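You operate a simulated robot arm through the tools that you are given. There is no shell and no other tool. Be economical: measure what you need, move in short steps, check, and stop when the job is done.

You run a simulated robot arm. Do the job below in one go: nothing can be reset, and whatever is moved stays where it is left.

JOB
Guard the medium pack, strap it in green and tension it to 200 N.
Fine: orange guard first; shut the strap cam before you pull and open it after.

Only the result counts: the job must be done as asked and must still hold three seconds after the hand-in. Knocking over, shifting, dropping, spilling or breaking anything else fails it.

ROBOT AND FRAMES
A 7-joint arm with a two-finger parallel gripper, fixed in place. Base frame: the origin is at the foot of the arm, x ahead of it, y to its left, z up; the work surface is at about z = 0.826. Units: m, degrees, N and s.
With the tool pointing down near the work surface it reaches from about 0.24 to 0.68 m from the base axis. Its first joint turns from -66.0 to 66.0 degrees. Payload 2.4 kg.
The tool frame sits at the grasp point between the pads (the TCP): z along the fingers, y along the line on which they close. The tips reach 0.03 m beyond it. Largest opening 0.094 m; finger width 0.028, thickness 0.01; the body of the gripper, 0.05 by 0.096 m, starts 0.055 m behind the TCP.
Orientation is that of the tool frame in the base frame, as a unit quaternion [w, x, y, z]. With the fingers straight down and closing along the base's y, the tool's x points along the base's -x, its y along +y and its z along -z.

CONTROLS
- The arm moves only by the tool apply_moves. Its argument "targets" is a list of rows, each a list of 7 numbers: the shift along the base's x, y, z in units of 400 mm (1.0 is 400 mm), then the turn, a rotation vector about the base's x, y, z in units of 120 degrees (1.0 is 120 degrees), then the gripper command, from -1 (shut) to 1 (fully open), values between in proportion. In form: [[tx, ty, tz, wx, wy, wz, grip], ...]. A call has 1 to 8 rows; each row is the pose to reach, as a shift and turn from the pose commanded when the call began. A call with a number of a shift or a turn outside -1 to 1 is refused whole. Rows are played at 5 a second. More than 0.05 m and 8.6 degrees between two rows, or a gripper value outside its range, and nothing of the call is played. Where a pose cannot be reached the arm comes as near as it can. A force on the tool above 40 N (or 10 N above the force at the start of the call, whichever is more), or a blocked arm, ends the call early, and 0.2 s more pass. The fingers move at their own pace (about 0.153 m/s each) and stop on an object; they squeeze with about 34 N. The grip force told is the motor's: it shows also when the fingers shut on nothing. Time passes only in rows, and 0.2 s behind the last, so rows that repeat a pose let the fingers close. It gives the time, the measured TCP pose, the force on the tool (base axes), the opening and the grip force at its end, in the units of the frame above (readings bear some noise).
- Cameras (640 x 400 px; columns grow to the right, rows downward): "scene" is fixed at [0.0351, 0.4698, 1.4495]; the picture's right is [-0.83, -0.56, 0.00], its down [-0.31, 0.46, -0.83] and it looks along [0.47, -0.69, -0.55] (base axes); focal length 366 px, centre (320, 200). "wrist" rides on the gripper at [0.076, 0.014, -0.102] in the tool frame; the picture's right is [-0.18, 0.98, 0.00], its down [-0.75, -0.14, -0.64] and it looks along [-0.63, -0.12, 0.77] (tool axes); focal length 243 px, centre (320, 200). There is no depth. A picture from a camera that has moved, and an enlarged one, comes with that camera's place and axes in the base frame and with its lens. The place of the scene camera against the robot may be out by one fixed shift of up to 0.012 m in any direction.
- capture(camera): a new picture of that camera. The clock stands still meanwhile.
- enlarge(camera, box): a new picture of the part [left, top, right, bottom] of that camera's present view, enlarged. The clock stands still meanwhile.
- sign_off(): hands the job in; it is judged then, once.

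Work in short steps. Places have to be worked out from the pictures, the camera data and where the tool is seen: move nearer, look again, correct. Check each grasp and each placing, and mend what went wrong. You have 120 turns and 76 pictures in all, those below and enlarged ones among them. Open the gripper and draw the arm clear of the work before you hand the job in, unless the task says otherwise; then end with one line.

The tools are called after "Request:" as name(argument=value, ...) on one line, values as JSON. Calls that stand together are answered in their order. apply_moves: Moves the arm, as the interface text tells. Its arguments: {"type":"object","properties":{"targets":{"type":"array"}},"required":["targets"]} The other tools are called the same way: capture (camera) takes a picture; enlarge (camera, box) takes an enlarged picture of a part of a camera's view; sign_off () hands the job in.

At the start:

```text
time_s: 0.0
ee_pos: [0.3898, 0.0036, 1.1967]
ee_rot: [0.0, 0.001, 1.0, -0.001]
ft_force: [0.4, -0.1, -0.8]
finger_gap: 0.0937
gripper_force: 0.0
```

scene: 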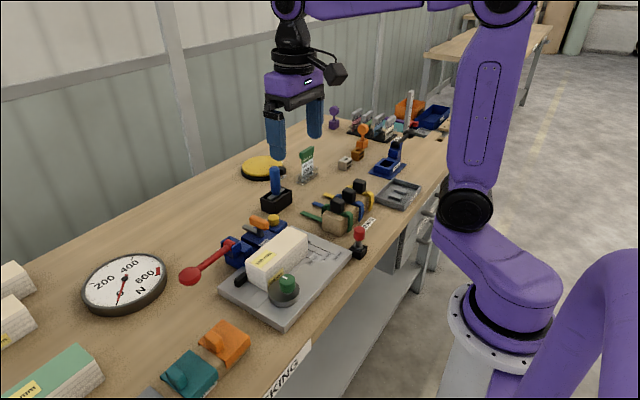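
wrist: 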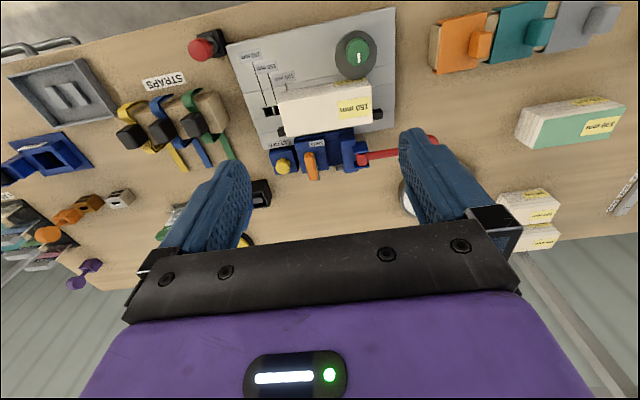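

The scene shows a strapping station, packs, guards, straps and a gauge. I'll enlarge several areas to read the labels before moving.

Request:
enlarge(camera="scene", box=[180, 200, 380, 325])

Request:
enlarge(camera="wrist", box=[220, 0, 460, 190])

Request:
enlarge(camera="wrist", box=[400, 0, 640, 250])

Request:
enlarge(camera="wrist", box=[0, 20, 260, 200])

```text
3.20 times, centred on (280, 262) of scene
camera zoom: at [0.0351, 0.4698, 1.4495], right [-0.83, -0.56, 0.0], down [-0.31, 0.46, -0.83], along [0.47, -0.69, -0.55], focal length 1171 px, centre (448, 0)
```

zoom: 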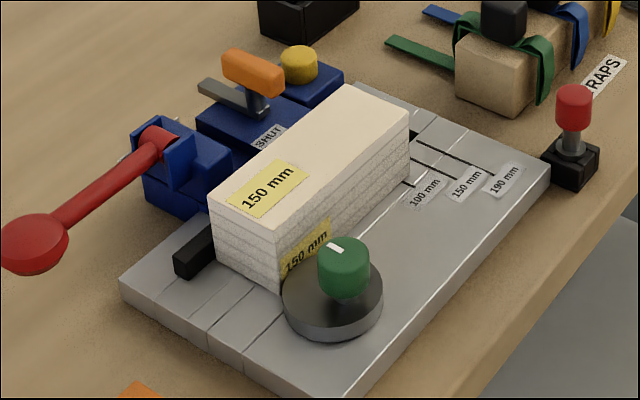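

```text
2.11 times, centred on (340, 95) of wrist
camera zoom: at [0.3136, 0.0174, 1.2995], right [0.18, 0.98, 0.0], down [0.75, -0.14, 0.64], along [0.63, -0.12, -0.77], focal length 511 px, centre (278, 421)
```

zoom: 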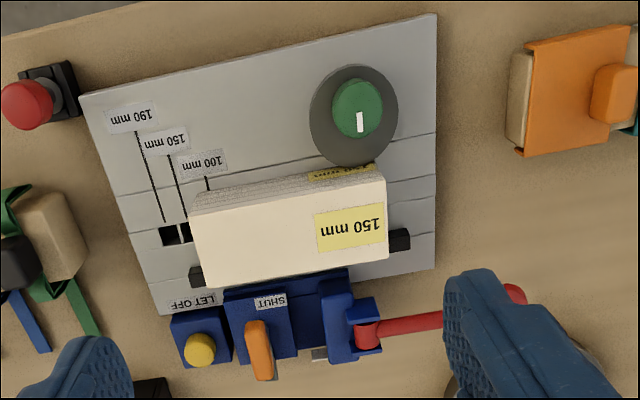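

```text
1.60 times, centred on (520, 125) of wrist
camera zoom: at [0.3136, 0.0174, 1.2995], right [0.18, 0.98, 0.0], down [0.75, -0.14, 0.64], along [0.63, -0.12, -0.77], focal length 388 px, centre (0, 320)
```

zoom: 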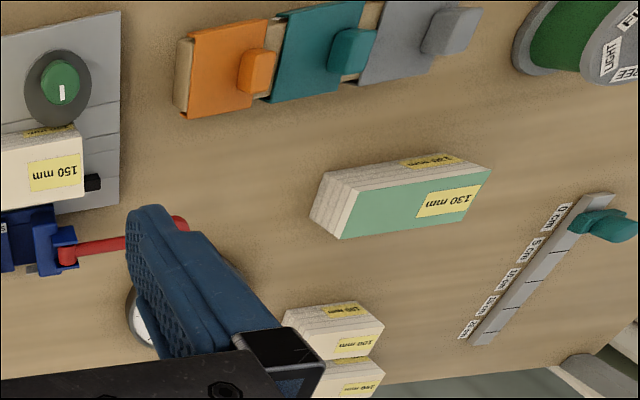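

```text
2.22 times, centred on (130, 110) of wrist
camera zoom: at [0.3136, 0.0174, 1.2995], right [0.18, 0.98, 0.0], down [0.75, -0.14, 0.64], along [0.63, -0.12, -0.77], focal length 539 px, centre (742, 400)
```

zoom: 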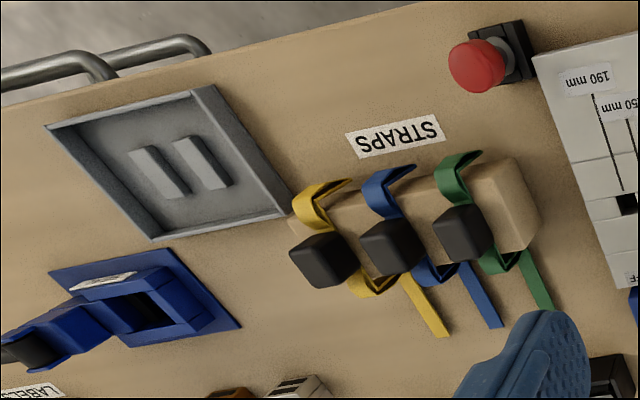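

The 150 mm pack already sits on the bed and seems to be the medium one; I'll check the rest of the scene for labels.

Request:
enlarge(camera="scene", box=[0, 240, 260, 400])

Request:
enlarge(camera="scene", box=[230, 90, 460, 240])

```text
2.46 times, centred on (130, 320) of scene
camera zoom: at [0.0351, 0.4698, 1.4495], right [-0.83, -0.56, 0.0], down [-0.31, 0.46, -0.83], along [0.47, -0.69, -0.55], focal length 900 px, centre (788, -95)
```

zoom: 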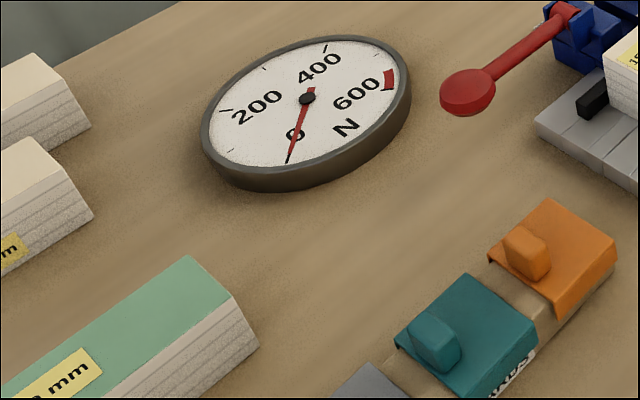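

```text
2.67 times, centred on (345, 165) of scene
camera zoom: at [0.0351, 0.4698, 1.4495], right [-0.83, -0.56, 0.0], down [-0.31, 0.46, -0.83], along [0.47, -0.69, -0.55], focal length 976 px, centre (253, 293)
```

zoom: 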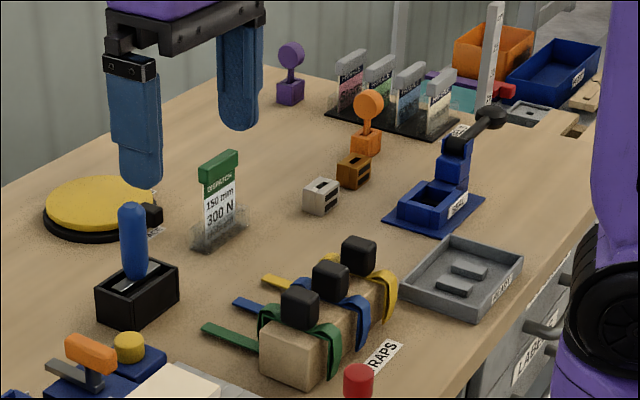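

The packs are 100 / 150 / 190(?), so medium = 150 mm on the bed. I'll move the wrist camera in for a closer look at the bed.

Request:
apply_moves(targets=[[-0.075, 0, -0.08, 0, 0, 0, 1], [-0.15, 0, -0.16, 0, 0, 0, 1], [-0.225, 0, -0.25, 0, 0, 0, 1], [-0.225, 0, -0.25, 0, 0, 0, 1]])

Request:
capture(camera="wrist")

Request:
enlarge(camera="wrist", box=[180, 20, 440, 200])

```text
time_s: 1.0
ee_pos: [0.3001, 0.0016, 1.0965]
ee_rot: [0.0, 0.001, 1.0, 0.0]
ft_force: [0.3, -0.3, 0.2]
finger_gap: 0.094
gripper_force: 0.1
```

```text
67 pictures are left
camera wrist: at [0.224, 0.0173, 1.1989], right [0.19, 0.98, 0.0], down [0.75, -0.14, 0.64], along [0.63, -0.12, -0.77], focal length 243 px, centre (320, 200)
```

wrist: 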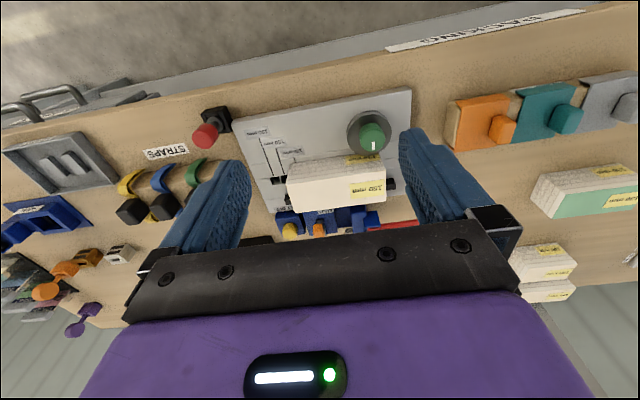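

```text
2.22 times, centred on (310, 110) of wrist
camera zoom: at [0.224, 0.0173, 1.1989], right [0.19, 0.98, 0.0], down [0.75, -0.14, 0.64], along [0.63, -0.12, -0.77], focal length 539 px, centre (342, 400)
```

zoom: 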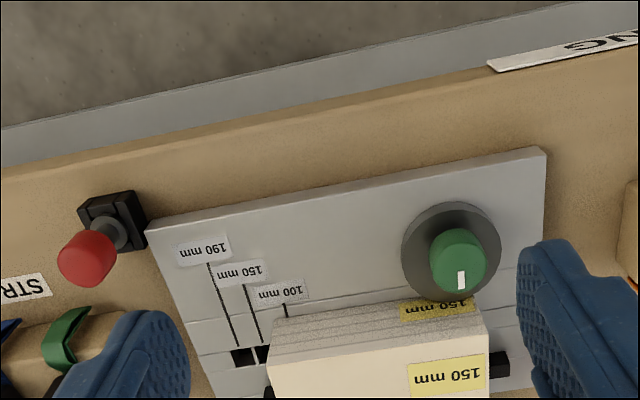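

The bed is aligned with the axes (front edge x≈0.34, y from -0.14 to 0.12). I'll zoom the scene view on the bed to understand the black blocks and slots.

Request:
enlarge(camera="scene", box=[215, 205, 315, 268])

Request:
enlarge(camera="scene", box=[280, 225, 380, 288])

```text
6.35 times, centred on (265, 236) of scene
camera zoom: at [0.035, 0.4698, 1.4495], right [-0.83, -0.56, 0.0], down [-0.31, 0.46, -0.83], along [0.47, -0.69, -0.55], focal length 2323 px, centre (669, -32)
```

zoom: 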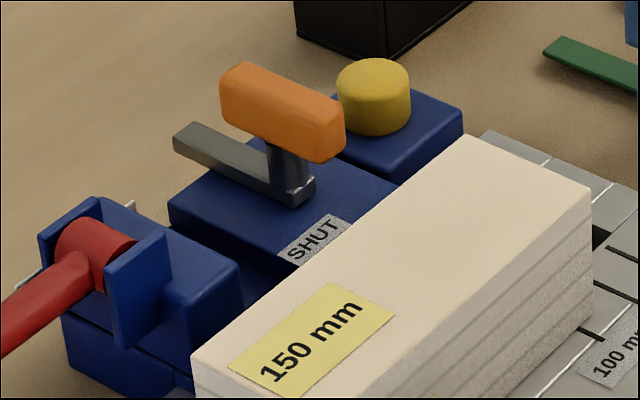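

```text
6.35 times, centred on (330, 256) of scene
camera zoom: at [0.035, 0.4698, 1.4495], right [-0.83, -0.56, 0.0], down [-0.31, 0.46, -0.83], along [0.47, -0.69, -0.55], focal length 2323 px, centre (256, -159)
```

zoom: 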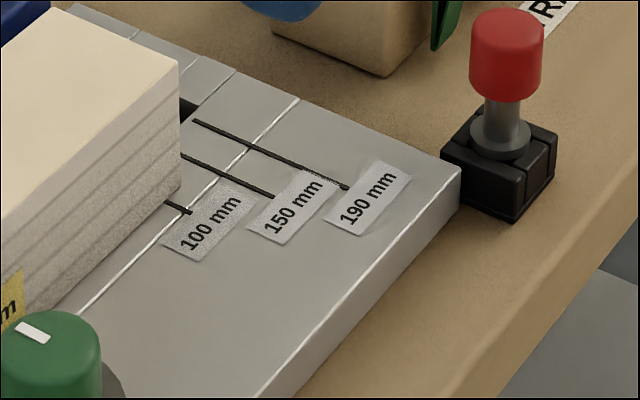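

I'll view the bed from the -y end by yawing the tool 90° at height. Start with half of the turn.

Request:
apply_moves(targets=[[0.04, -0.05, 0, 0, 0, 0.07, 1], [0.08, -0.1, 0, 0, 0, 0.14, 1], [0.12, -0.15, 0, 0, 0, 0.21, 1], [0.16, -0.2, 0, 0, 0, 0.28, 1], [0.2, -0.25, 0, 0, 0, 0.35, 1], [0.24, -0.3, 0, 0, 0, 0.42, 1], [0.28, -0.35, 0, 0, 0, 0.49, 1], [0.32, -0.4, 0, 0, 0, 0.56, 1]])

Request:
apply_moves(targets=[[0, -0.05, 0, 0, 0, 0.07, 1], [0, -0.1, 0, 0, 0, 0.14, 1], [0, -0.15, 0, 0, 0, 0.19, 1], [0, -0.15, 0, 0, 0, 0.19, 1]])

Request:
capture(camera="wrist")

```text
time_s: 2.8
ee_pos: [0.4282, -0.1563, 1.0964]
ee_rot: [0.0, -0.553, 0.833, 0.001]
ft_force: [0.0, 0.3, -0.1]
finger_gap: 0.0939
gripper_force: 0.0
```

```text
time_s: 3.8
ee_pos: [0.4266, -0.2176, 1.0968]
ee_rot: [0.0, 0.707, -0.707, 0.001]
ft_force: [0.3, 0.4, -0.3]
finger_gap: 0.0941
gripper_force: 0.1
```

```text
63 pictures are left
camera wrist: at [0.4134, -0.2931, 1.1996], right [-0.98, 0.18, 0.0], down [0.14, 0.75, 0.64], along [0.12, 0.63, -0.77], focal length 243 px, centre (320, 200)
```

wrist: 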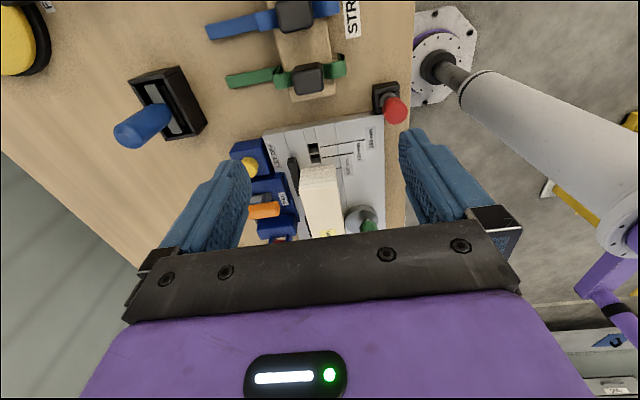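

Request:
enlarge(camera="wrist", box=[210, 90, 420, 240])

Request:
enlarge(camera="wrist", box=[100, 0, 360, 160])

```text
2.67 times, centred on (315, 165) of wrist
camera zoom: at [0.4134, -0.2931, 1.1996], right [-0.98, 0.18, 0.0], down [0.14, 0.75, 0.64], along [0.12, 0.63, -0.77], focal length 647 px, centre (333, 293)
```

zoom: 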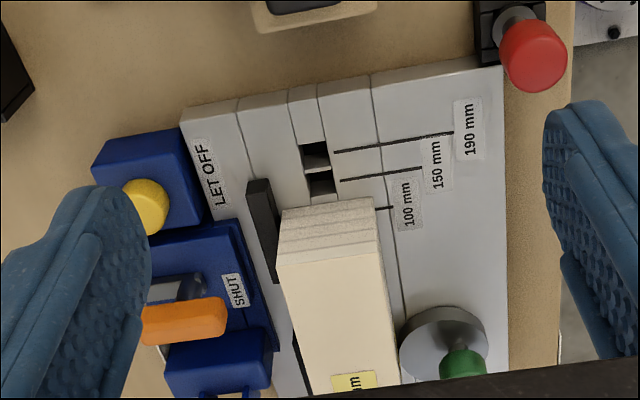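

```text
2.46 times, centred on (230, 80) of wrist
camera zoom: at [0.4134, -0.2931, 1.1996], right [-0.98, 0.18, 0.0], down [0.14, 0.75, 0.64], along [0.12, 0.63, -0.77], focal length 597 px, centre (542, 495)
```

zoom: 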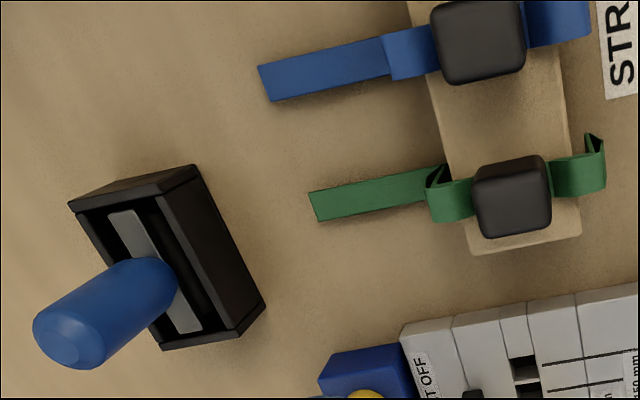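

The lines mark stop pockets with a common centre near y≈-0.02, while the pack spans about -0.076..0.074. I'll zoom on the pockets, and on the cam.

Request:
enlarge(camera="wrist", box=[285, 130, 385, 190])

Request:
enlarge(camera="scene", box=[225, 245, 325, 308])

Request:
enlarge(camera="scene", box=[285, 130, 365, 190])

```text
6.40 times, centred on (335, 160) of wrist
camera zoom: at [0.4134, -0.2931, 1.1996], right [-0.98, 0.18, 0.0], down [0.14, 0.75, 0.64], along [0.12, 0.63, -0.77], focal length 1553 px, centre (224, 456)
```

zoom: 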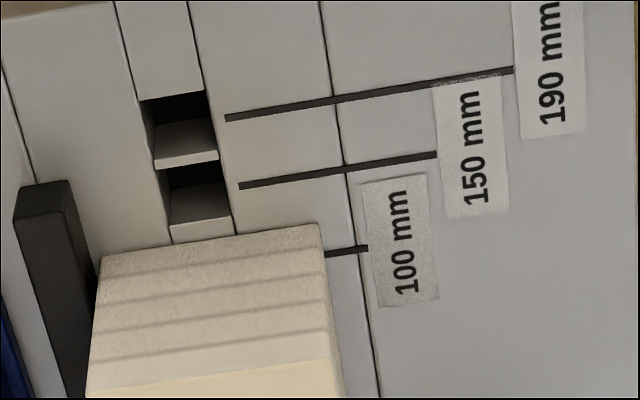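

```text
6.35 times, centred on (275, 276) of scene
camera zoom: at [0.0351, 0.4698, 1.4495], right [-0.83, -0.56, 0.0], down [-0.31, 0.46, -0.83], along [0.47, -0.69, -0.55], focal length 2323 px, centre (606, -286)
```

zoom: 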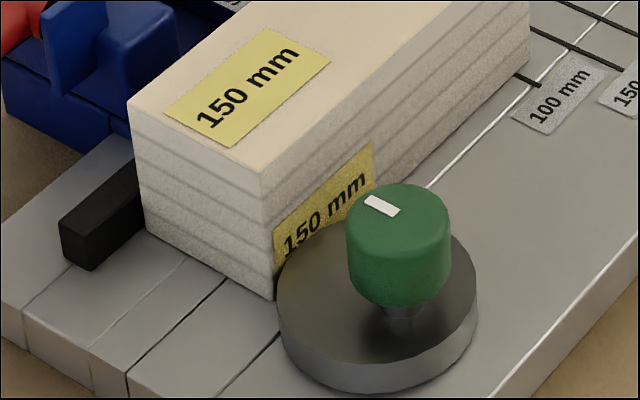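

```text
6.67 times, centred on (325, 160) of scene
camera zoom: at [0.0351, 0.4698, 1.4495], right [-0.83, -0.56, 0.0], down [-0.31, 0.46, -0.83], along [0.47, -0.69, -0.55], focal length 2439 px, centre (287, 467)
```

zoom: 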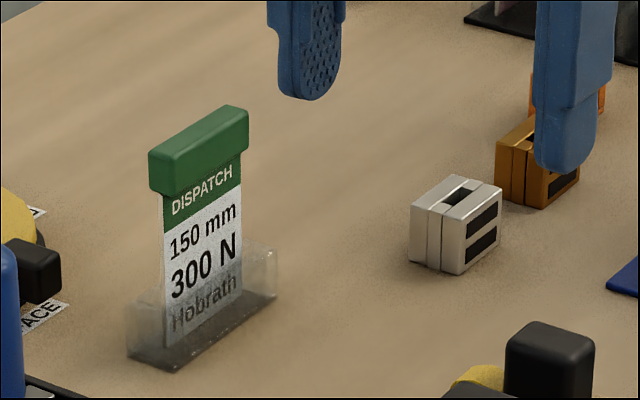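

Pockets look like retracted stops, and the pack is nearly centred on the strap line (y≈-0.01), so I leave the pack in place. Next I return to zero yaw and go look at the orange guard near (0.40, 0.21).

Request:
apply_moves(targets=[[-0.02, 0.08, 0, 0, 0, -0.07, 1], [-0.04, 0.16, 0, 0, 0, -0.14, 1], [-0.06, 0.24, 0, 0, 0, -0.21, 1], [-0.08, 0.32, 0, 0, 0, -0.28, 1], [-0.1, 0.4, 0, 0, 0, -0.35, 1], [-0.12, 0.48, 0, 0, 0, -0.42, 1], [-0.14, 0.56, 0, 0, 0, -0.49, 1], [-0.16, 0.64, 0, 0, 0, -0.56, 1]])

Request:
apply_moves(targets=[[-0.02, 0.1, -0.03, 0, 0, -0.07, 1], [-0.04, 0.2, -0.06, 0, 0, -0.14, 1], [-0.08, 0.3, -0.1, 0, 0, -0.19, 1], [-0.1, 0.4, -0.12, 0, 0, -0.19, 1], [-0.1, 0.4, -0.12, 0, 0, -0.19, 1]])

Request:
capture(camera="wrist")

Request:
capture(camera="scene")

```text
time_s: 5.6
ee_pos: [0.3631, 0.0391, 1.096]
ee_rot: [-0.001, -0.196, 0.981, 0.0]
ft_force: [-0.3, 0.4, -0.5]
finger_gap: 0.0941
gripper_force: 0.1
```

```text
time_s: 6.8
ee_pos: [0.3245, 0.1996, 1.0475]
ee_rot: [0.0, 0.001, 1.0, 0.0]
ft_force: [-0.1, 0.0, 0.1]
finger_gap: 0.094
gripper_force: 0.0
```

```text
57 pictures are left
camera wrist: at [0.2486, 0.2147, 1.151], right [0.19, 0.98, 0.0], down [0.75, -0.14, 0.64], along [0.63, -0.12, -0.77], focal length 243 px, centre (320, 200)
```

wrist: 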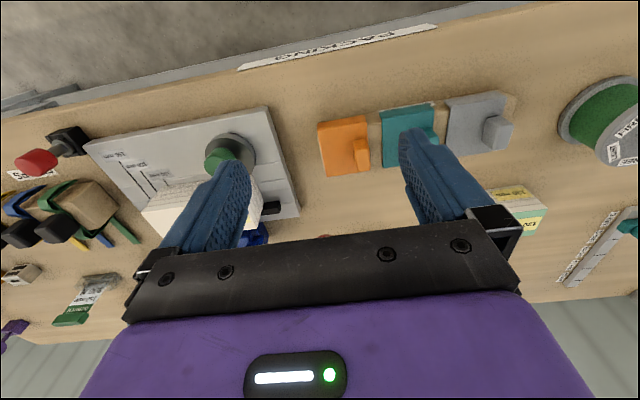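

```text
56 pictures are left
```

scene: 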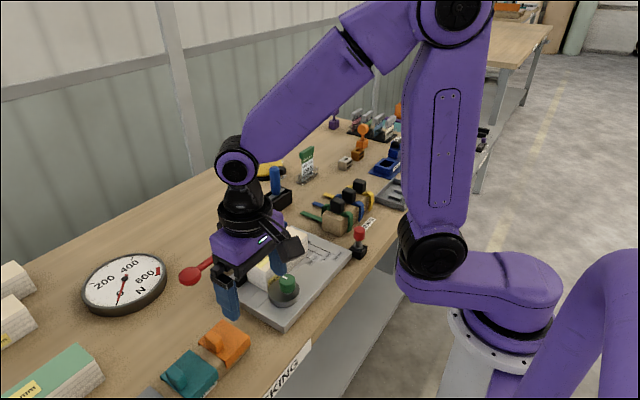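

Request:
enlarge(camera="wrist", box=[300, 80, 440, 190])

Request:
enlarge(camera="scene", box=[140, 300, 270, 395])

```text
3.64 times, centred on (370, 135) of wrist
camera zoom: at [0.2486, 0.2147, 1.151], right [0.19, 0.98, 0.0], down [0.75, -0.14, 0.64], along [0.63, -0.12, -0.77], focal length 882 px, centre (138, 436)
```

zoom: 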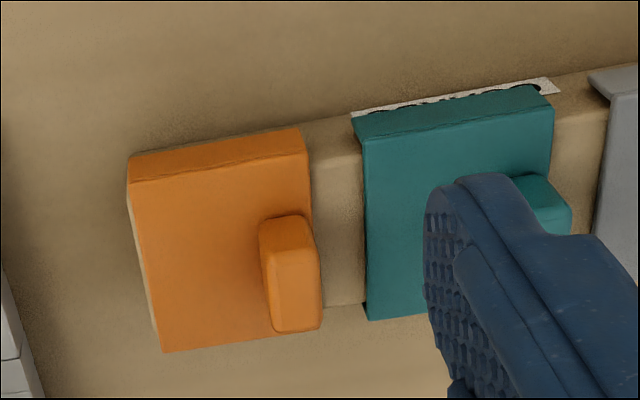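

```text
4.21 times, centred on (205, 348) of scene
camera zoom: at [0.035, 0.4699, 1.4495], right [-0.83, -0.56, 0.0], down [-0.31, 0.46, -0.83], along [0.47, -0.69, -0.55], focal length 1540 px, centre (804, -421)
```

zoom: 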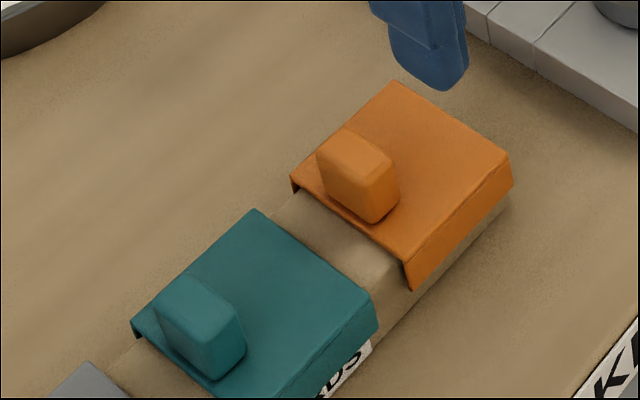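

Triangulating, the guard is at x 0.372–0.443, y 0.188–0.248, top z≈0.866, with its knob near (0.408, 0.236) thin in y. I move above it with fingers half-open and check.

Request:
apply_moves(targets=[[0.07, 0.03, -0.07, 0, 0, 0, 0.5], [0.14, 0.06, -0.14, 0, 0, 0, 0.1], [0.209, 0.091, -0.22, 0, 0, 0, 0.1], [0.209, 0.091, -0.244, 0, 0, 0, 0.1], [0.209, 0.091, -0.244, 0, 0, 0, 0.1]])

Request:
enlarge(camera="scene", box=[140, 270, 300, 395])

Request:
capture(camera="wrist")

```text
time_s: 8.0
ee_pos: [0.4086, 0.2356, 0.9496]
ee_rot: [0.0, 0.0, 1.0, 0.0]
ft_force: [0.1, -0.5, -0.3]
finger_gap: 0.0519
gripper_force: 0.1
```

```text
3.20 times, centred on (220, 332) of scene
camera zoom: at [0.0351, 0.4698, 1.4495], right [-0.83, -0.56, 0.0], down [-0.31, 0.46, -0.83], along [0.47, -0.69, -0.55], focal length 1171 px, centre (640, -224)
```

zoom: 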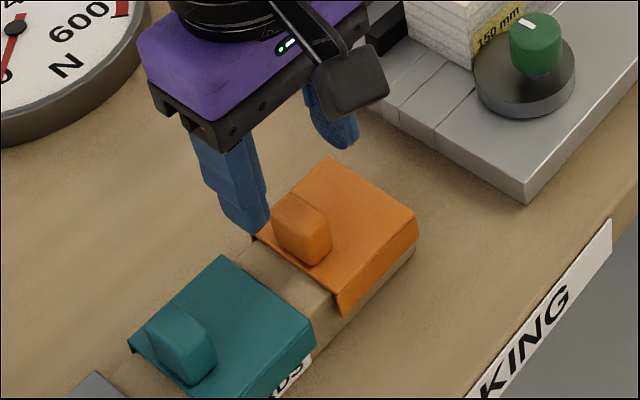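

```text
52 pictures are left
camera wrist: at [0.3313, 0.25, 1.0532], right [0.18, 0.98, 0.0], down [0.75, -0.14, 0.64], along [0.63, -0.12, -0.77], focal length 243 px, centre (320, 200)
```

wrist: 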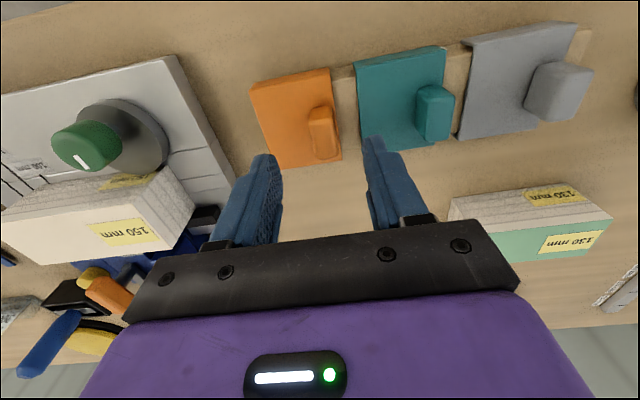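

The green-topped pack's label matters (130 or 190 decides which is medium), so I'll enlarge it.

Request:
enlarge(camera="wrist", box=[440, 175, 620, 275])

Request:
enlarge(camera="wrist", box=[240, 60, 380, 180])

Request:
enlarge(camera="scene", box=[0, 250, 130, 400])

```text
3.56 times, centred on (530, 225) of wrist
camera zoom: at [0.3313, 0.25, 1.0532], right [0.18, 0.98, 0.0], down [0.75, -0.14, 0.64], along [0.63, -0.12, -0.77], focal length 863 px, centre (-427, 111)
```

zoom: 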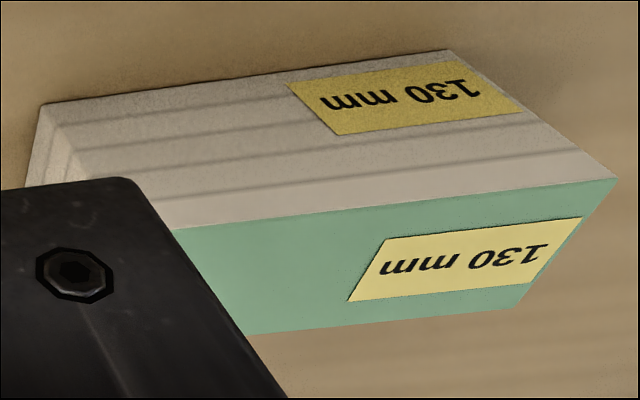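

```text
3.33 times, centred on (310, 120) of wrist
camera zoom: at [0.3313, 0.25, 1.0532], right [0.18, 0.98, 0.0], down [0.75, -0.14, 0.64], along [0.63, -0.12, -0.77], focal length 809 px, centre (353, 467)
```

zoom: 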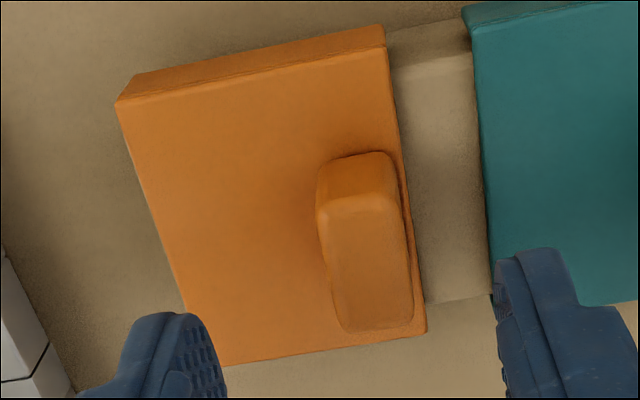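

```text
2.67 times, centred on (65, 325) of scene
camera zoom: at [0.0351, 0.4698, 1.4495], right [-0.83, -0.56, 0.0], down [-0.31, 0.46, -0.83], along [0.47, -0.69, -0.55], focal length 976 px, centre (1000, -133)
```

zoom: 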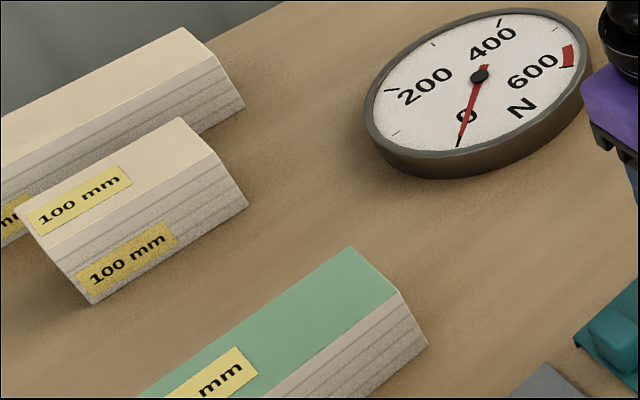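

Label reads 130 (an odd green decoy); the bed and white packs are 100/150/190, so medium = 150 on the bed. The knob top centre is refined to (0.410, 0.238), z≈0.888; I descend and close.

Request:
apply_moves(targets=[[0.004, 0.005, -0.05, 0, 0, 0, 0.1], [0.004, 0.005, -0.1, 0, 0, 0, 0.1], [0.004, 0.005, -0.1215, 0, 0, 0, 0.1], [0.004, 0.005, -0.1215, 0, 0, 0, -0.4], [0.004, 0.005, -0.1215, 0, 0, 0, -1], [0.004, 0.005, -0.1215, 0, 0, 0, -1], [0.004, 0.005, -0.1215, 0, 0, 0, -1]])

Request:
enlarge(camera="scene", box=[140, 270, 300, 395])

```text
time_s: 9.6
ee_pos: [0.4086, 0.2363, 0.9022]
ee_rot: [0.0, 0.0, 1.0, 0.0]
ft_force: [0.8, -0.7, -0.3]
finger_gap: 0.0165
gripper_force: 33.8
```

```text
3.20 times, centred on (220, 332) of scene
camera zoom: at [0.0351, 0.4698, 1.4495], right [-0.83, -0.56, 0.0], down [-0.31, 0.46, -0.83], along [0.47, -0.69, -0.55], focal length 1171 px, centre (640, -224)
```

zoom: 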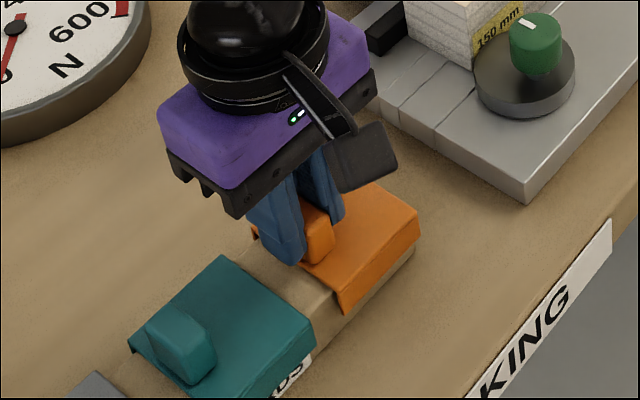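

Held (gap 16.5 mm). I lift and carry the guard toward the bed, staying short of the pack for a look.

Request:
apply_moves(targets=[[0, 0, 0.08, 0, 0, 0, -1], [0, 0, 0.16, 0, 0, 0, -1], [0, 0, 0.25, 0, 0, 0, -1], [0, -0.1, 0.3, 0, 0, 0, -1], [0, -0.2, 0.3, 0, 0, 0, -1], [0, -0.3, 0.3, 0, 0, 0, -1]])

Request:
apply_moves(targets=[[0, -0.1, 0, 0, 0, 0, -1], [0, -0.2, 0, 0, 0, 0, -1], [0, -0.275, 0, 0, 0, 0, -1], [0, -0.275, 0, 0, 0, 0, -1]])

Request:
capture(camera="wrist")

Request:
enlarge(camera="scene", box=[180, 180, 380, 325])

```text
time_s: 11.0
ee_pos: [0.4093, 0.1162, 1.0209]
ee_rot: [0.0, 0.0, 1.0, 0.0]
ft_force: [0.1, -0.6, -0.6]
finger_gap: 0.0169
gripper_force: 34.0
```

```text
time_s: 12.0
ee_pos: [0.4087, 0.0062, 1.0219]
ee_rot: [0.0, 0.0, 1.0, 0.0]
ft_force: [-0.8, 0.2, -0.2]
finger_gap: 0.0167
gripper_force: 34.0
```

```text
47 pictures are left
camera wrist: at [0.3324, 0.0206, 1.1249], right [0.18, 0.98, 0.0], down [0.75, -0.14, 0.64], along [0.63, -0.12, -0.77], focal length 243 px, centre (320, 200)
```

wrist: 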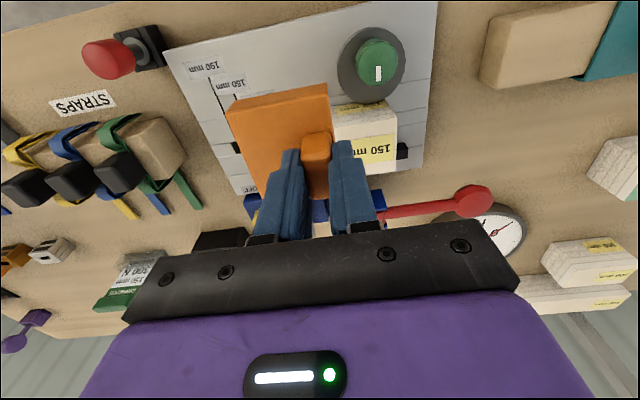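

```text
2.76 times, centred on (280, 252) of scene
camera zoom: at [0.0351, 0.4698, 1.4495], right [-0.83, -0.56, 0.0], down [-0.31, 0.46, -0.83], along [0.47, -0.69, -0.55], focal length 1009 px, centre (430, 55)
```

zoom: 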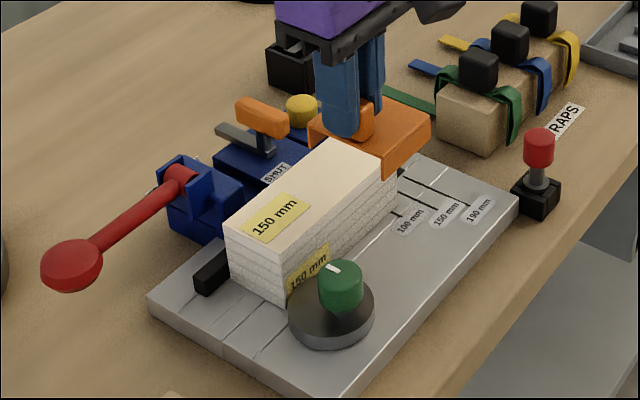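

I'll zoom to measure the pack's near/far top edges relative to the held guard.

Request:
enlarge(camera="wrist", box=[220, 75, 430, 206])

```text
3.05 times, centred on (325, 140) of wrist
camera zoom: at [0.3324, 0.0206, 1.1249], right [0.18, 0.98, 0.0], down [0.75, -0.14, 0.64], along [0.63, -0.12, -0.77], focal length 739 px, centre (305, 381)
```

zoom: 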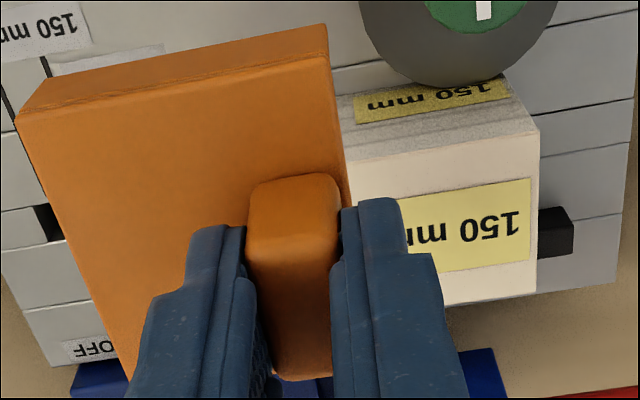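

Pack top ≈ z 0.905, x 0.427–0.486; guard centre is TCP −1 mm in x and −18 mm in y. I move to x=0.458 just above the pack and check alignment.

Request:
apply_moves(targets=[[0.06, 0, -0.04, 0, 0, 0, -1], [0.123, 0, -0.09, 0, 0, 0, -1], [0.123, 0, -0.117, 0, 0, 0, -1], [0.123, 0, -0.117, 0, 0, 0, -1]])

Request:
enlarge(camera="wrist", box=[200, 40, 440, 190])

Request:
enlarge(camera="scene", box=[220, 200, 330, 285])

```text
time_s: 13.0
ee_pos: [0.4581, 0.0067, 0.9752]
ee_rot: [-0.001, 0.0, 1.0, 0.0]
ft_force: [0.3, 0.8, 0.7]
finger_gap: 0.0167
gripper_force: 34.2
```

```text
2.67 times, centred on (320, 115) of wrist
camera zoom: at [0.3822, 0.0215, 1.0783], right [0.18, 0.98, 0.0], down [0.75, -0.14, 0.64], along [0.63, -0.12, -0.77], focal length 647 px, centre (320, 427)
```

zoom: 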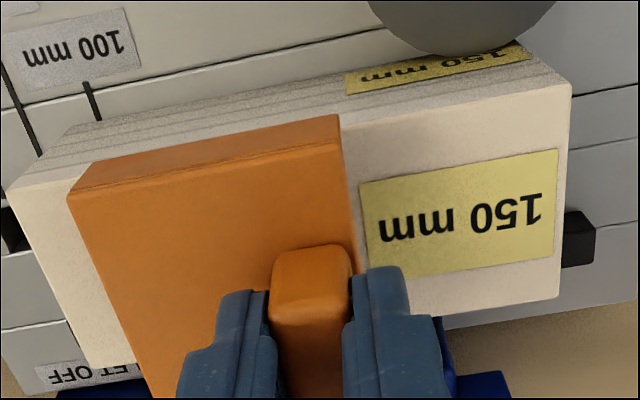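

```text
4.71 times, centred on (275, 242) of scene
camera zoom: at [0.0351, 0.4698, 1.4495], right [-0.83, -0.56, 0.0], down [-0.31, 0.46, -0.83], along [0.47, -0.69, -0.55], focal length 1722 px, centre (532, 0)
```

zoom: 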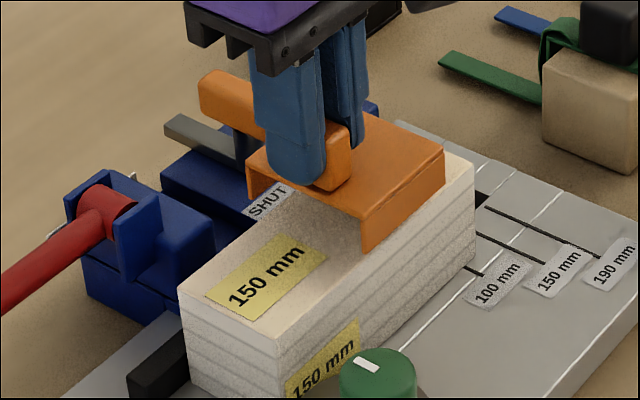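

Refined: pack x 0.429–0.489, top z≈0.902; guard spans 0.4235–0.4925, so it straddles well with +1 mm. I lower gently.

Request:
apply_moves(targets=[[0.0025, 0, -0.03, 0, 0, 0, -1], [0.0025, 0, -0.055, 0, 0, 0, -1], [0.0025, 0, -0.075, 0, 0, 0, -1], [0.0025, 0, -0.088, 0, 0, 0, -1], [0.0025, 0, -0.088, 0, 0, 0, -1]])

Request:
enlarge(camera="scene", box=[220, 200, 330, 285])

```text
time_s: 14.2
ee_pos: [0.4601, 0.0072, 0.9427]
ee_rot: [0.003, 0.0, 1.0, 0.0]
ft_force: [-4.4, 0.2, 39.0]
finger_gap: 0.0166
gripper_force: 34.2
```

```text
4.71 times, centred on (275, 242) of scene
camera zoom: at [0.0344, 0.4698, 1.4496], right [-0.83, -0.56, 0.0], down [-0.31, 0.46, -0.83], along [0.47, -0.69, -0.55], focal length 1722 px, centre (532, 0)
```

zoom: 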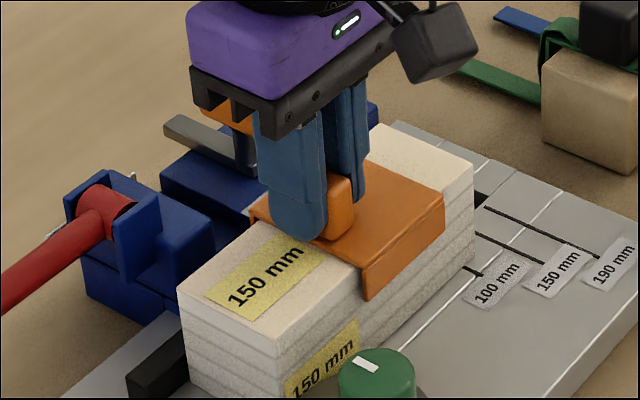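

Contact with 39 N and the guard looks seated flat on the pack. I ease up 1 mm, open and rise.

Request:
apply_moves(targets=[[0, 0, 0.012, 0, 0, 0, -1], [0, 0, 0.012, 0, 0, 0, 0.1], [0, 0, 0.012, 0, 0, 0, 0.1], [0, 0, 0.08, 0, 0, 0, 0.1], [0, 0, 0.18, 0, 0, 0, 0.1], [-0.1, 0, 0.25, 0, 0, 0, 0.1], [-0.2, 0, 0.28, 0, 0, 0, 0.1]])

Request:
enlarge(camera="scene", box=[200, 190, 360, 300])

Request:
enlarge(camera="wrist", box=[180, 50, 450, 230])

```text
time_s: 15.8
ee_pos: [0.3792, 0.0082, 1.0521]
ee_rot: [0.0, 0.001, 1.0, 0.0]
ft_force: [0.0, 0.3, -0.6]
finger_gap: 0.0518
gripper_force: 0.0
```

```text
3.64 times, centred on (280, 245) of scene
camera zoom: at [0.0351, 0.4698, 1.4495], right [-0.83, -0.56, 0.0], down [-0.31, 0.46, -0.83], along [0.47, -0.69, -0.55], focal length 1330 px, centre (466, 36)
```

zoom: 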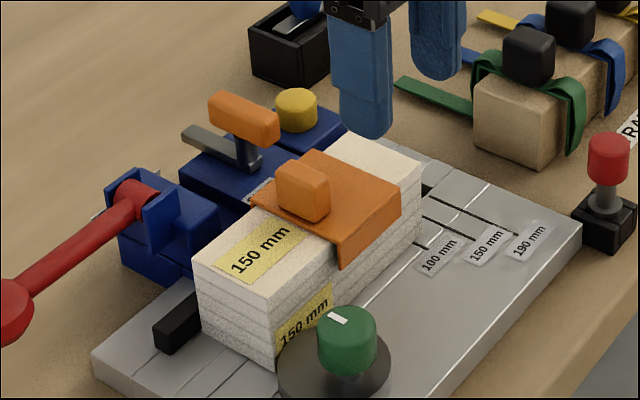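

```text
2.22 times, centred on (315, 140) of wrist
camera zoom: at [0.3026, 0.0231, 1.1549], right [0.18, 0.98, 0.0], down [0.75, -0.14, 0.64], along [0.63, -0.12, -0.77], focal length 539 px, centre (331, 333)
```

zoom: 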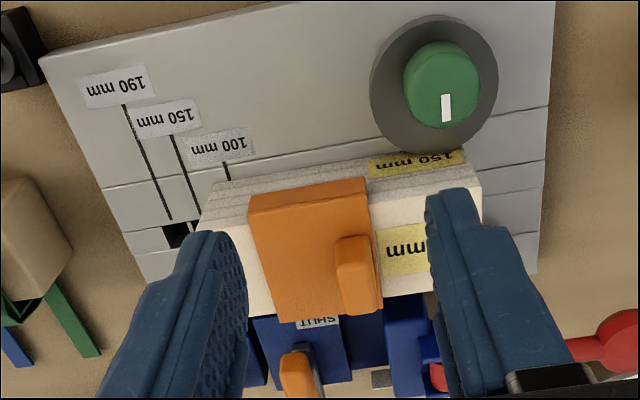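

The guard sits well. Now a top look at the cam/tensioner to find where the strap runs.

Request:
apply_moves(targets=[[0.1, -0.02, 0.05, 0, 0, 0, 0.6], [0.2, -0.05, 0.1, 0, 0, 0, 1], [0.3, -0.07, 0.1, 0, 0, 0, 1], [0.38, -0.07, 0.1, 0, 0, 0, 1], [0.38, -0.07, 0.1, 0, 0, 0, 1]])

Request:
enlarge(camera="wrist", box=[180, 30, 460, 210])

```text
time_s: 17.0
ee_pos: [0.5297, -0.0222, 1.0918]
ee_rot: [0.0, 0.0, 1.0, -0.001]
ft_force: [-0.1, -0.1, 0.1]
finger_gap: 0.0938
gripper_force: 0.0
```

```text
2.22 times, centred on (320, 120) of wrist
camera zoom: at [0.4539, -0.007, 1.1947], right [0.18, 0.98, 0.0], down [0.75, -0.14, 0.64], along [0.63, -0.12, -0.77], focal length 539 px, centre (320, 378)
```

zoom: 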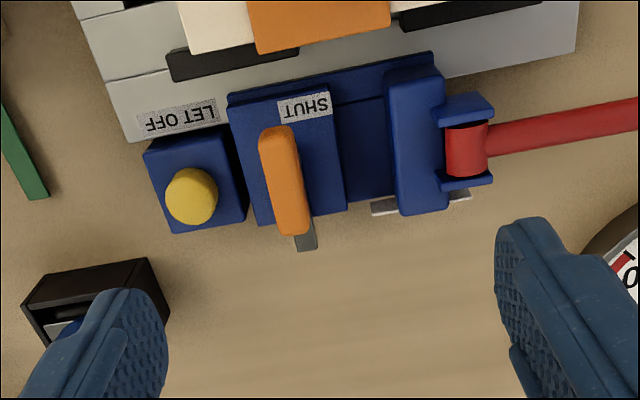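

The strap lane (fence gap and channel beside the cam) is at y≈0.000, which is the pack centre, but my guard is centred at y≈-0.012, with its knob in the lane. I'll regrip the knob and shift the guard +15 mm in y.

Request:
apply_moves(targets=[[-0.09, 0.04, -0.05, 0, 0, 0, 0.5], [-0.174, 0.0735, -0.12, 0, 0, 0, 0.1], [-0.174, 0.0735, -0.22, 0, 0, 0, 0.1], [-0.174, 0.0735, -0.31, 0, 0, 0, 0.1], [-0.174, 0.0735, -0.367, 0, 0, 0, 0.1], [-0.174, 0.0735, -0.367, 0, 0, 0, -0.5], [-0.174, 0.0735, -0.367, 0, 0, 0, -1], [-0.174, 0.0735, -0.367, 0, 0, 0, -1]])

Request:
apply_moves(targets=[[0, 0, 0, 0, 0, 0, -1], [0, 0, 0.02, 0, 0, 0, -1], [0, 0.02, 0.02, 0, 0, 0, -1], [0, 0.0375, 0.02, 0, 0, 0, -1], [0, 0.0375, 0.008, 0, 0, 0, -1], [0, 0.0375, -0.003, 0, 0, 0, -1]])

Request:
enlarge(camera="scene", box=[220, 200, 330, 285])

```text
time_s: 18.8
ee_pos: [0.4602, 0.0077, 0.9444]
ee_rot: [-0.001, 0.0, 1.0, 0.0]
ft_force: [0.3, -0.1, 0.2]
finger_gap: 0.0168
gripper_force: 33.9
```

```text
time_s: 20.2
ee_pos: [0.4618, 0.0232, 0.9451]
ee_rot: [0.0, 0.0, 1.0, 0.0]
ft_force: [-1.7, 0.0, 5.8]
finger_gap: 0.0164
gripper_force: 34.0
```

```text
4.71 times, centred on (275, 242) of scene
camera zoom: at [0.0349, 0.4698, 1.4495], right [-0.83, -0.56, 0.0], down [-0.31, 0.46, -0.83], along [0.47, -0.69, -0.55], focal length 1722 px, centre (532, 0)
```

zoom: 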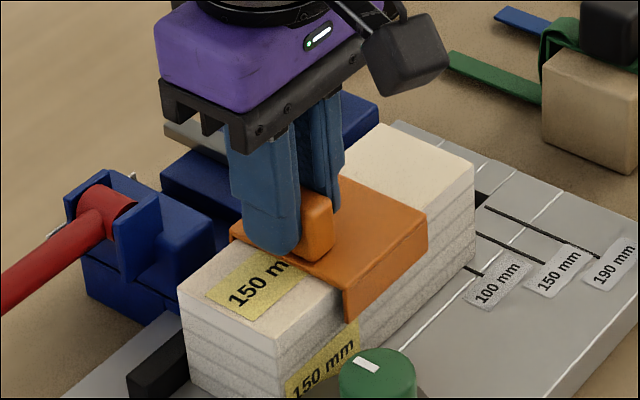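

Guard now centred on the lane with light contact. I release, rise, and go to look at the straps.

Request:
apply_moves(targets=[[0, 0, 0, 0, 0, 0, 0.1], [0, 0, 0, 0, 0, 0, 0.1], [0, 0, 0.1, 0, 0, 0, 0.1], [-0.05, -0.08, 0.2, 0, 0, 0, 0.3], [-0.13, -0.19, 0.3, 0, 0, 0, 0.5], [-0.2, -0.3, 0.35, 0, 0, 0, 0.5], [-0.25, -0.4, 0.35, 0, 0, 0, 0.5]])

Request:
apply_moves(targets=[[0, -0.1, 0, 0, 0, 0, 0.5], [0, -0.17, 0, 0, 0, 0, 0.5], [0, -0.17, 0, 0, 0, 0, 0.5]])

Request:
capture(camera="wrist")

Request:
enlarge(camera="scene", box=[280, 160, 400, 250])

```text
refused: row 4 steps farther than a row can; nothing moved
```

```text
time_s: 21.0
ee_pos: [0.4617, -0.0448, 0.9445]
ee_rot: [0.0, 0.0, 1.0, 0.0]
ft_force: [-0.2, -0.1, 0.3]
finger_gap: 0.0707
gripper_force: 0.0
```

```text
37 pictures are left
camera wrist: at [0.3852, -0.0297, 1.0474], right [0.18, 0.98, 0.0], down [0.75, -0.14, 0.64], along [0.63, -0.12, -0.77], focal length 243 px, centre (320, 200)
```

wrist: 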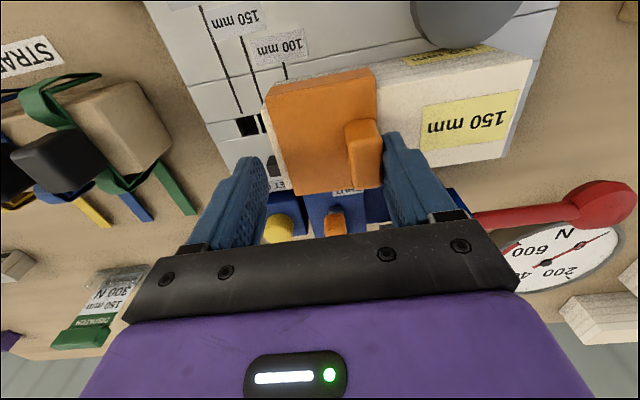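

```text
4.44 times, centred on (340, 205) of scene
camera zoom: at [0.0351, 0.4698, 1.4495], right [-0.83, -0.56, 0.0], down [-0.31, 0.46, -0.83], along [0.47, -0.69, -0.55], focal length 1626 px, centre (231, 178)
```

zoom: 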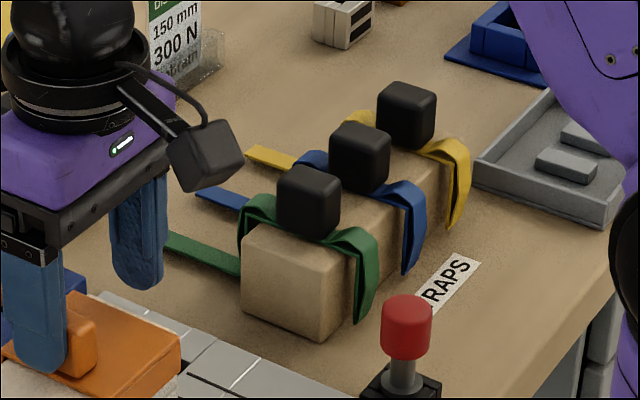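

My mistake: the first call was refused (step too long) and the second ran, dragging the guard toward -y; the pack itself hasn't moved. I'll recentre on the knob (≈y -0.018) and grip it again.

Request:
apply_moves(targets=[[0, 0.035, 0, 0, 0, 0, 0.5], [0, 0.067, 0, 0, 0, 0, 0.5], [0, 0.067, 0, 0, 0, 0, 0], [0, 0.067, 0, 0, 0, 0, -1], [0, 0.067, 0, 0, 0, 0, -1], [0, 0.067, 0, 0, 0, 0, -1]])

```text
time_s: 22.4
ee_pos: [0.4613, -0.0182, 0.9451]
ee_rot: [0.001, 0.001, 1.0, 0.0]
ft_force: [-0.4, -0.7, -0.5]
finger_gap: 0.0167
gripper_force: 34.4
```

Gripped again. Lift 8 mm, shift so that the guard centre lands at y≈+0.009 (leaving room for the strap block beside its knob), and lower.

Request:
apply_moves(targets=[[0, 0, 0.025, 0, 0, 0, -1], [0, 0.04, 0.025, 0, 0, 0, -1], [0, 0.08, 0.025, 0, 0, 0, -1], [0, 0.115, 0.025, 0, 0, 0, -1], [0, 0.115, 0.01, 0, 0, 0, -1], [0, 0.115, -0.003, 0, 0, 0, -1], [0, 0.115, -0.003, 0, 0, 0, -1]])

```text
time_s: 24.0
ee_pos: [0.4619, 0.0282, 0.9446]
ee_rot: [0.001, 0.0, 1.0, -0.001]
ft_force: [-3.2, 1.2, 24.0]
finger_gap: 0.0166
gripper_force: 33.9
```

Seated with contact. Release and rise straight up.

Request:
apply_moves(targets=[[0, 0, 0.003, 0, 0, 0, 0.1], [0, 0, 0.003, 0, 0, 0, 0.1], [0, 0, 0.003, 0, 0, 0, 0.1], [0, 0, 0.1, 0, 0, 0, 0.1], [0, 0, 0.2, 0, 0, 0, 0.1], [0, 0, 0.3, 0, 0, 0, 0.1], [-0.05, -0.08, 0.35, 0, 0, 0, 0.3], [-0.1, -0.18, 0.35, 0, 0, 0, 0.5]])

```text
time_s: 25.8
ee_pos: [0.4212, -0.044, 1.0841]
ee_rot: [0.0, 0.001, 1.0, -0.001]
ft_force: [-0.6, 0.9, -0.8]
finger_gap: 0.0703
gripper_force: 0.0
```

Now yaw 90° on the way to above the green strap at about (0.441, -0.228).

Request:
apply_moves(targets=[[0.006, -0.05, 0, 0, 0, 0.07, 0.5], [0.012, -0.1, 0, 0, 0, 0.14, 0.5], [0.018, -0.15, 0, 0, 0, 0.21, 0.5], [0.024, -0.2, 0, 0, 0, 0.28, 0.5], [0.03, -0.25, 0, 0, 0, 0.35, 0.5], [0.036, -0.3, 0, 0, 0, 0.42, 0.5], [0.042, -0.35, 0, 0, 0, 0.49, 0.5], [0.05, -0.4, 0, 0, 0, 0.56, 0.5]])

Request:
apply_moves(targets=[[0, -0.02, 0, 0, 0, 0.07, 0.5], [0, -0.04, 0, 0, 0, 0.14, 0.5], [0, -0.06, 0, 0, 0, 0.19, 0.5], [0, -0.06, 0, 0, 0, 0.19, 0.5]])

Request:
capture(camera="wrist")

Request:
enlarge(camera="scene", box=[210, 170, 370, 290])

```text
time_s: 27.6
ee_pos: [0.4414, -0.2035, 1.0849]
ee_rot: [0.0, -0.554, 0.832, 0.0]
ft_force: [-0.2, -0.7, -0.7]
finger_gap: 0.0703
gripper_force: 0.1
```

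```text
time_s: 28.6
ee_pos: [0.4411, -0.2275, 1.0836]
ee_rot: [0.0, 0.708, -0.707, 0.0]
ft_force: [0.6, 1.1, -0.2]
finger_gap: 0.0706
gripper_force: 0.1
```

```text
35 pictures are left
camera wrist: at [0.4273, -0.3032, 1.1863], right [-0.98, 0.18, 0.0], down [0.14, 0.75, 0.64], along [0.12, 0.63, -0.77], focal length 243 px, centre (320, 200)
```

wrist: 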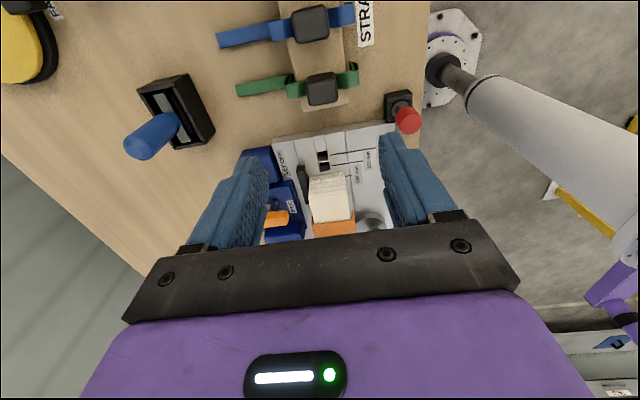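

```text
3.33 times, centred on (290, 230) of scene
camera zoom: at [0.0351, 0.4698, 1.4495], right [-0.83, -0.56, 0.0], down [-0.31, 0.46, -0.83], along [0.47, -0.69, -0.55], focal length 1219 px, centre (420, 100)
```

zoom: 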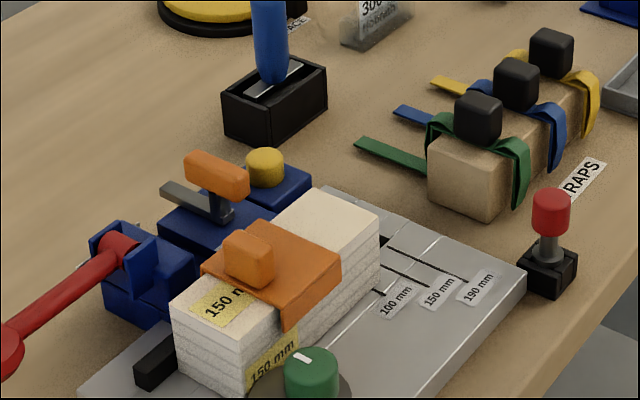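

Guard placement is good. Zoom on the green strap block for precise position.

Request:
enlarge(camera="wrist", box=[225, 55, 385, 155])

```text
4.00 times, centred on (305, 105) of wrist
camera zoom: at [0.4273, -0.3032, 1.1863], right [-0.98, 0.18, 0.0], down [0.14, 0.75, 0.64], along [0.12, 0.63, -0.77], focal length 970 px, centre (380, 580)
```

zoom: 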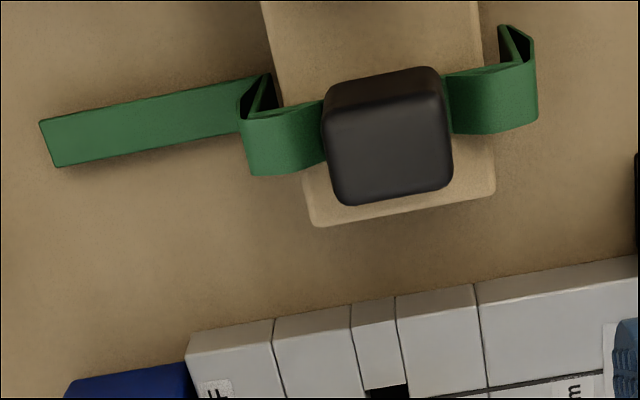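

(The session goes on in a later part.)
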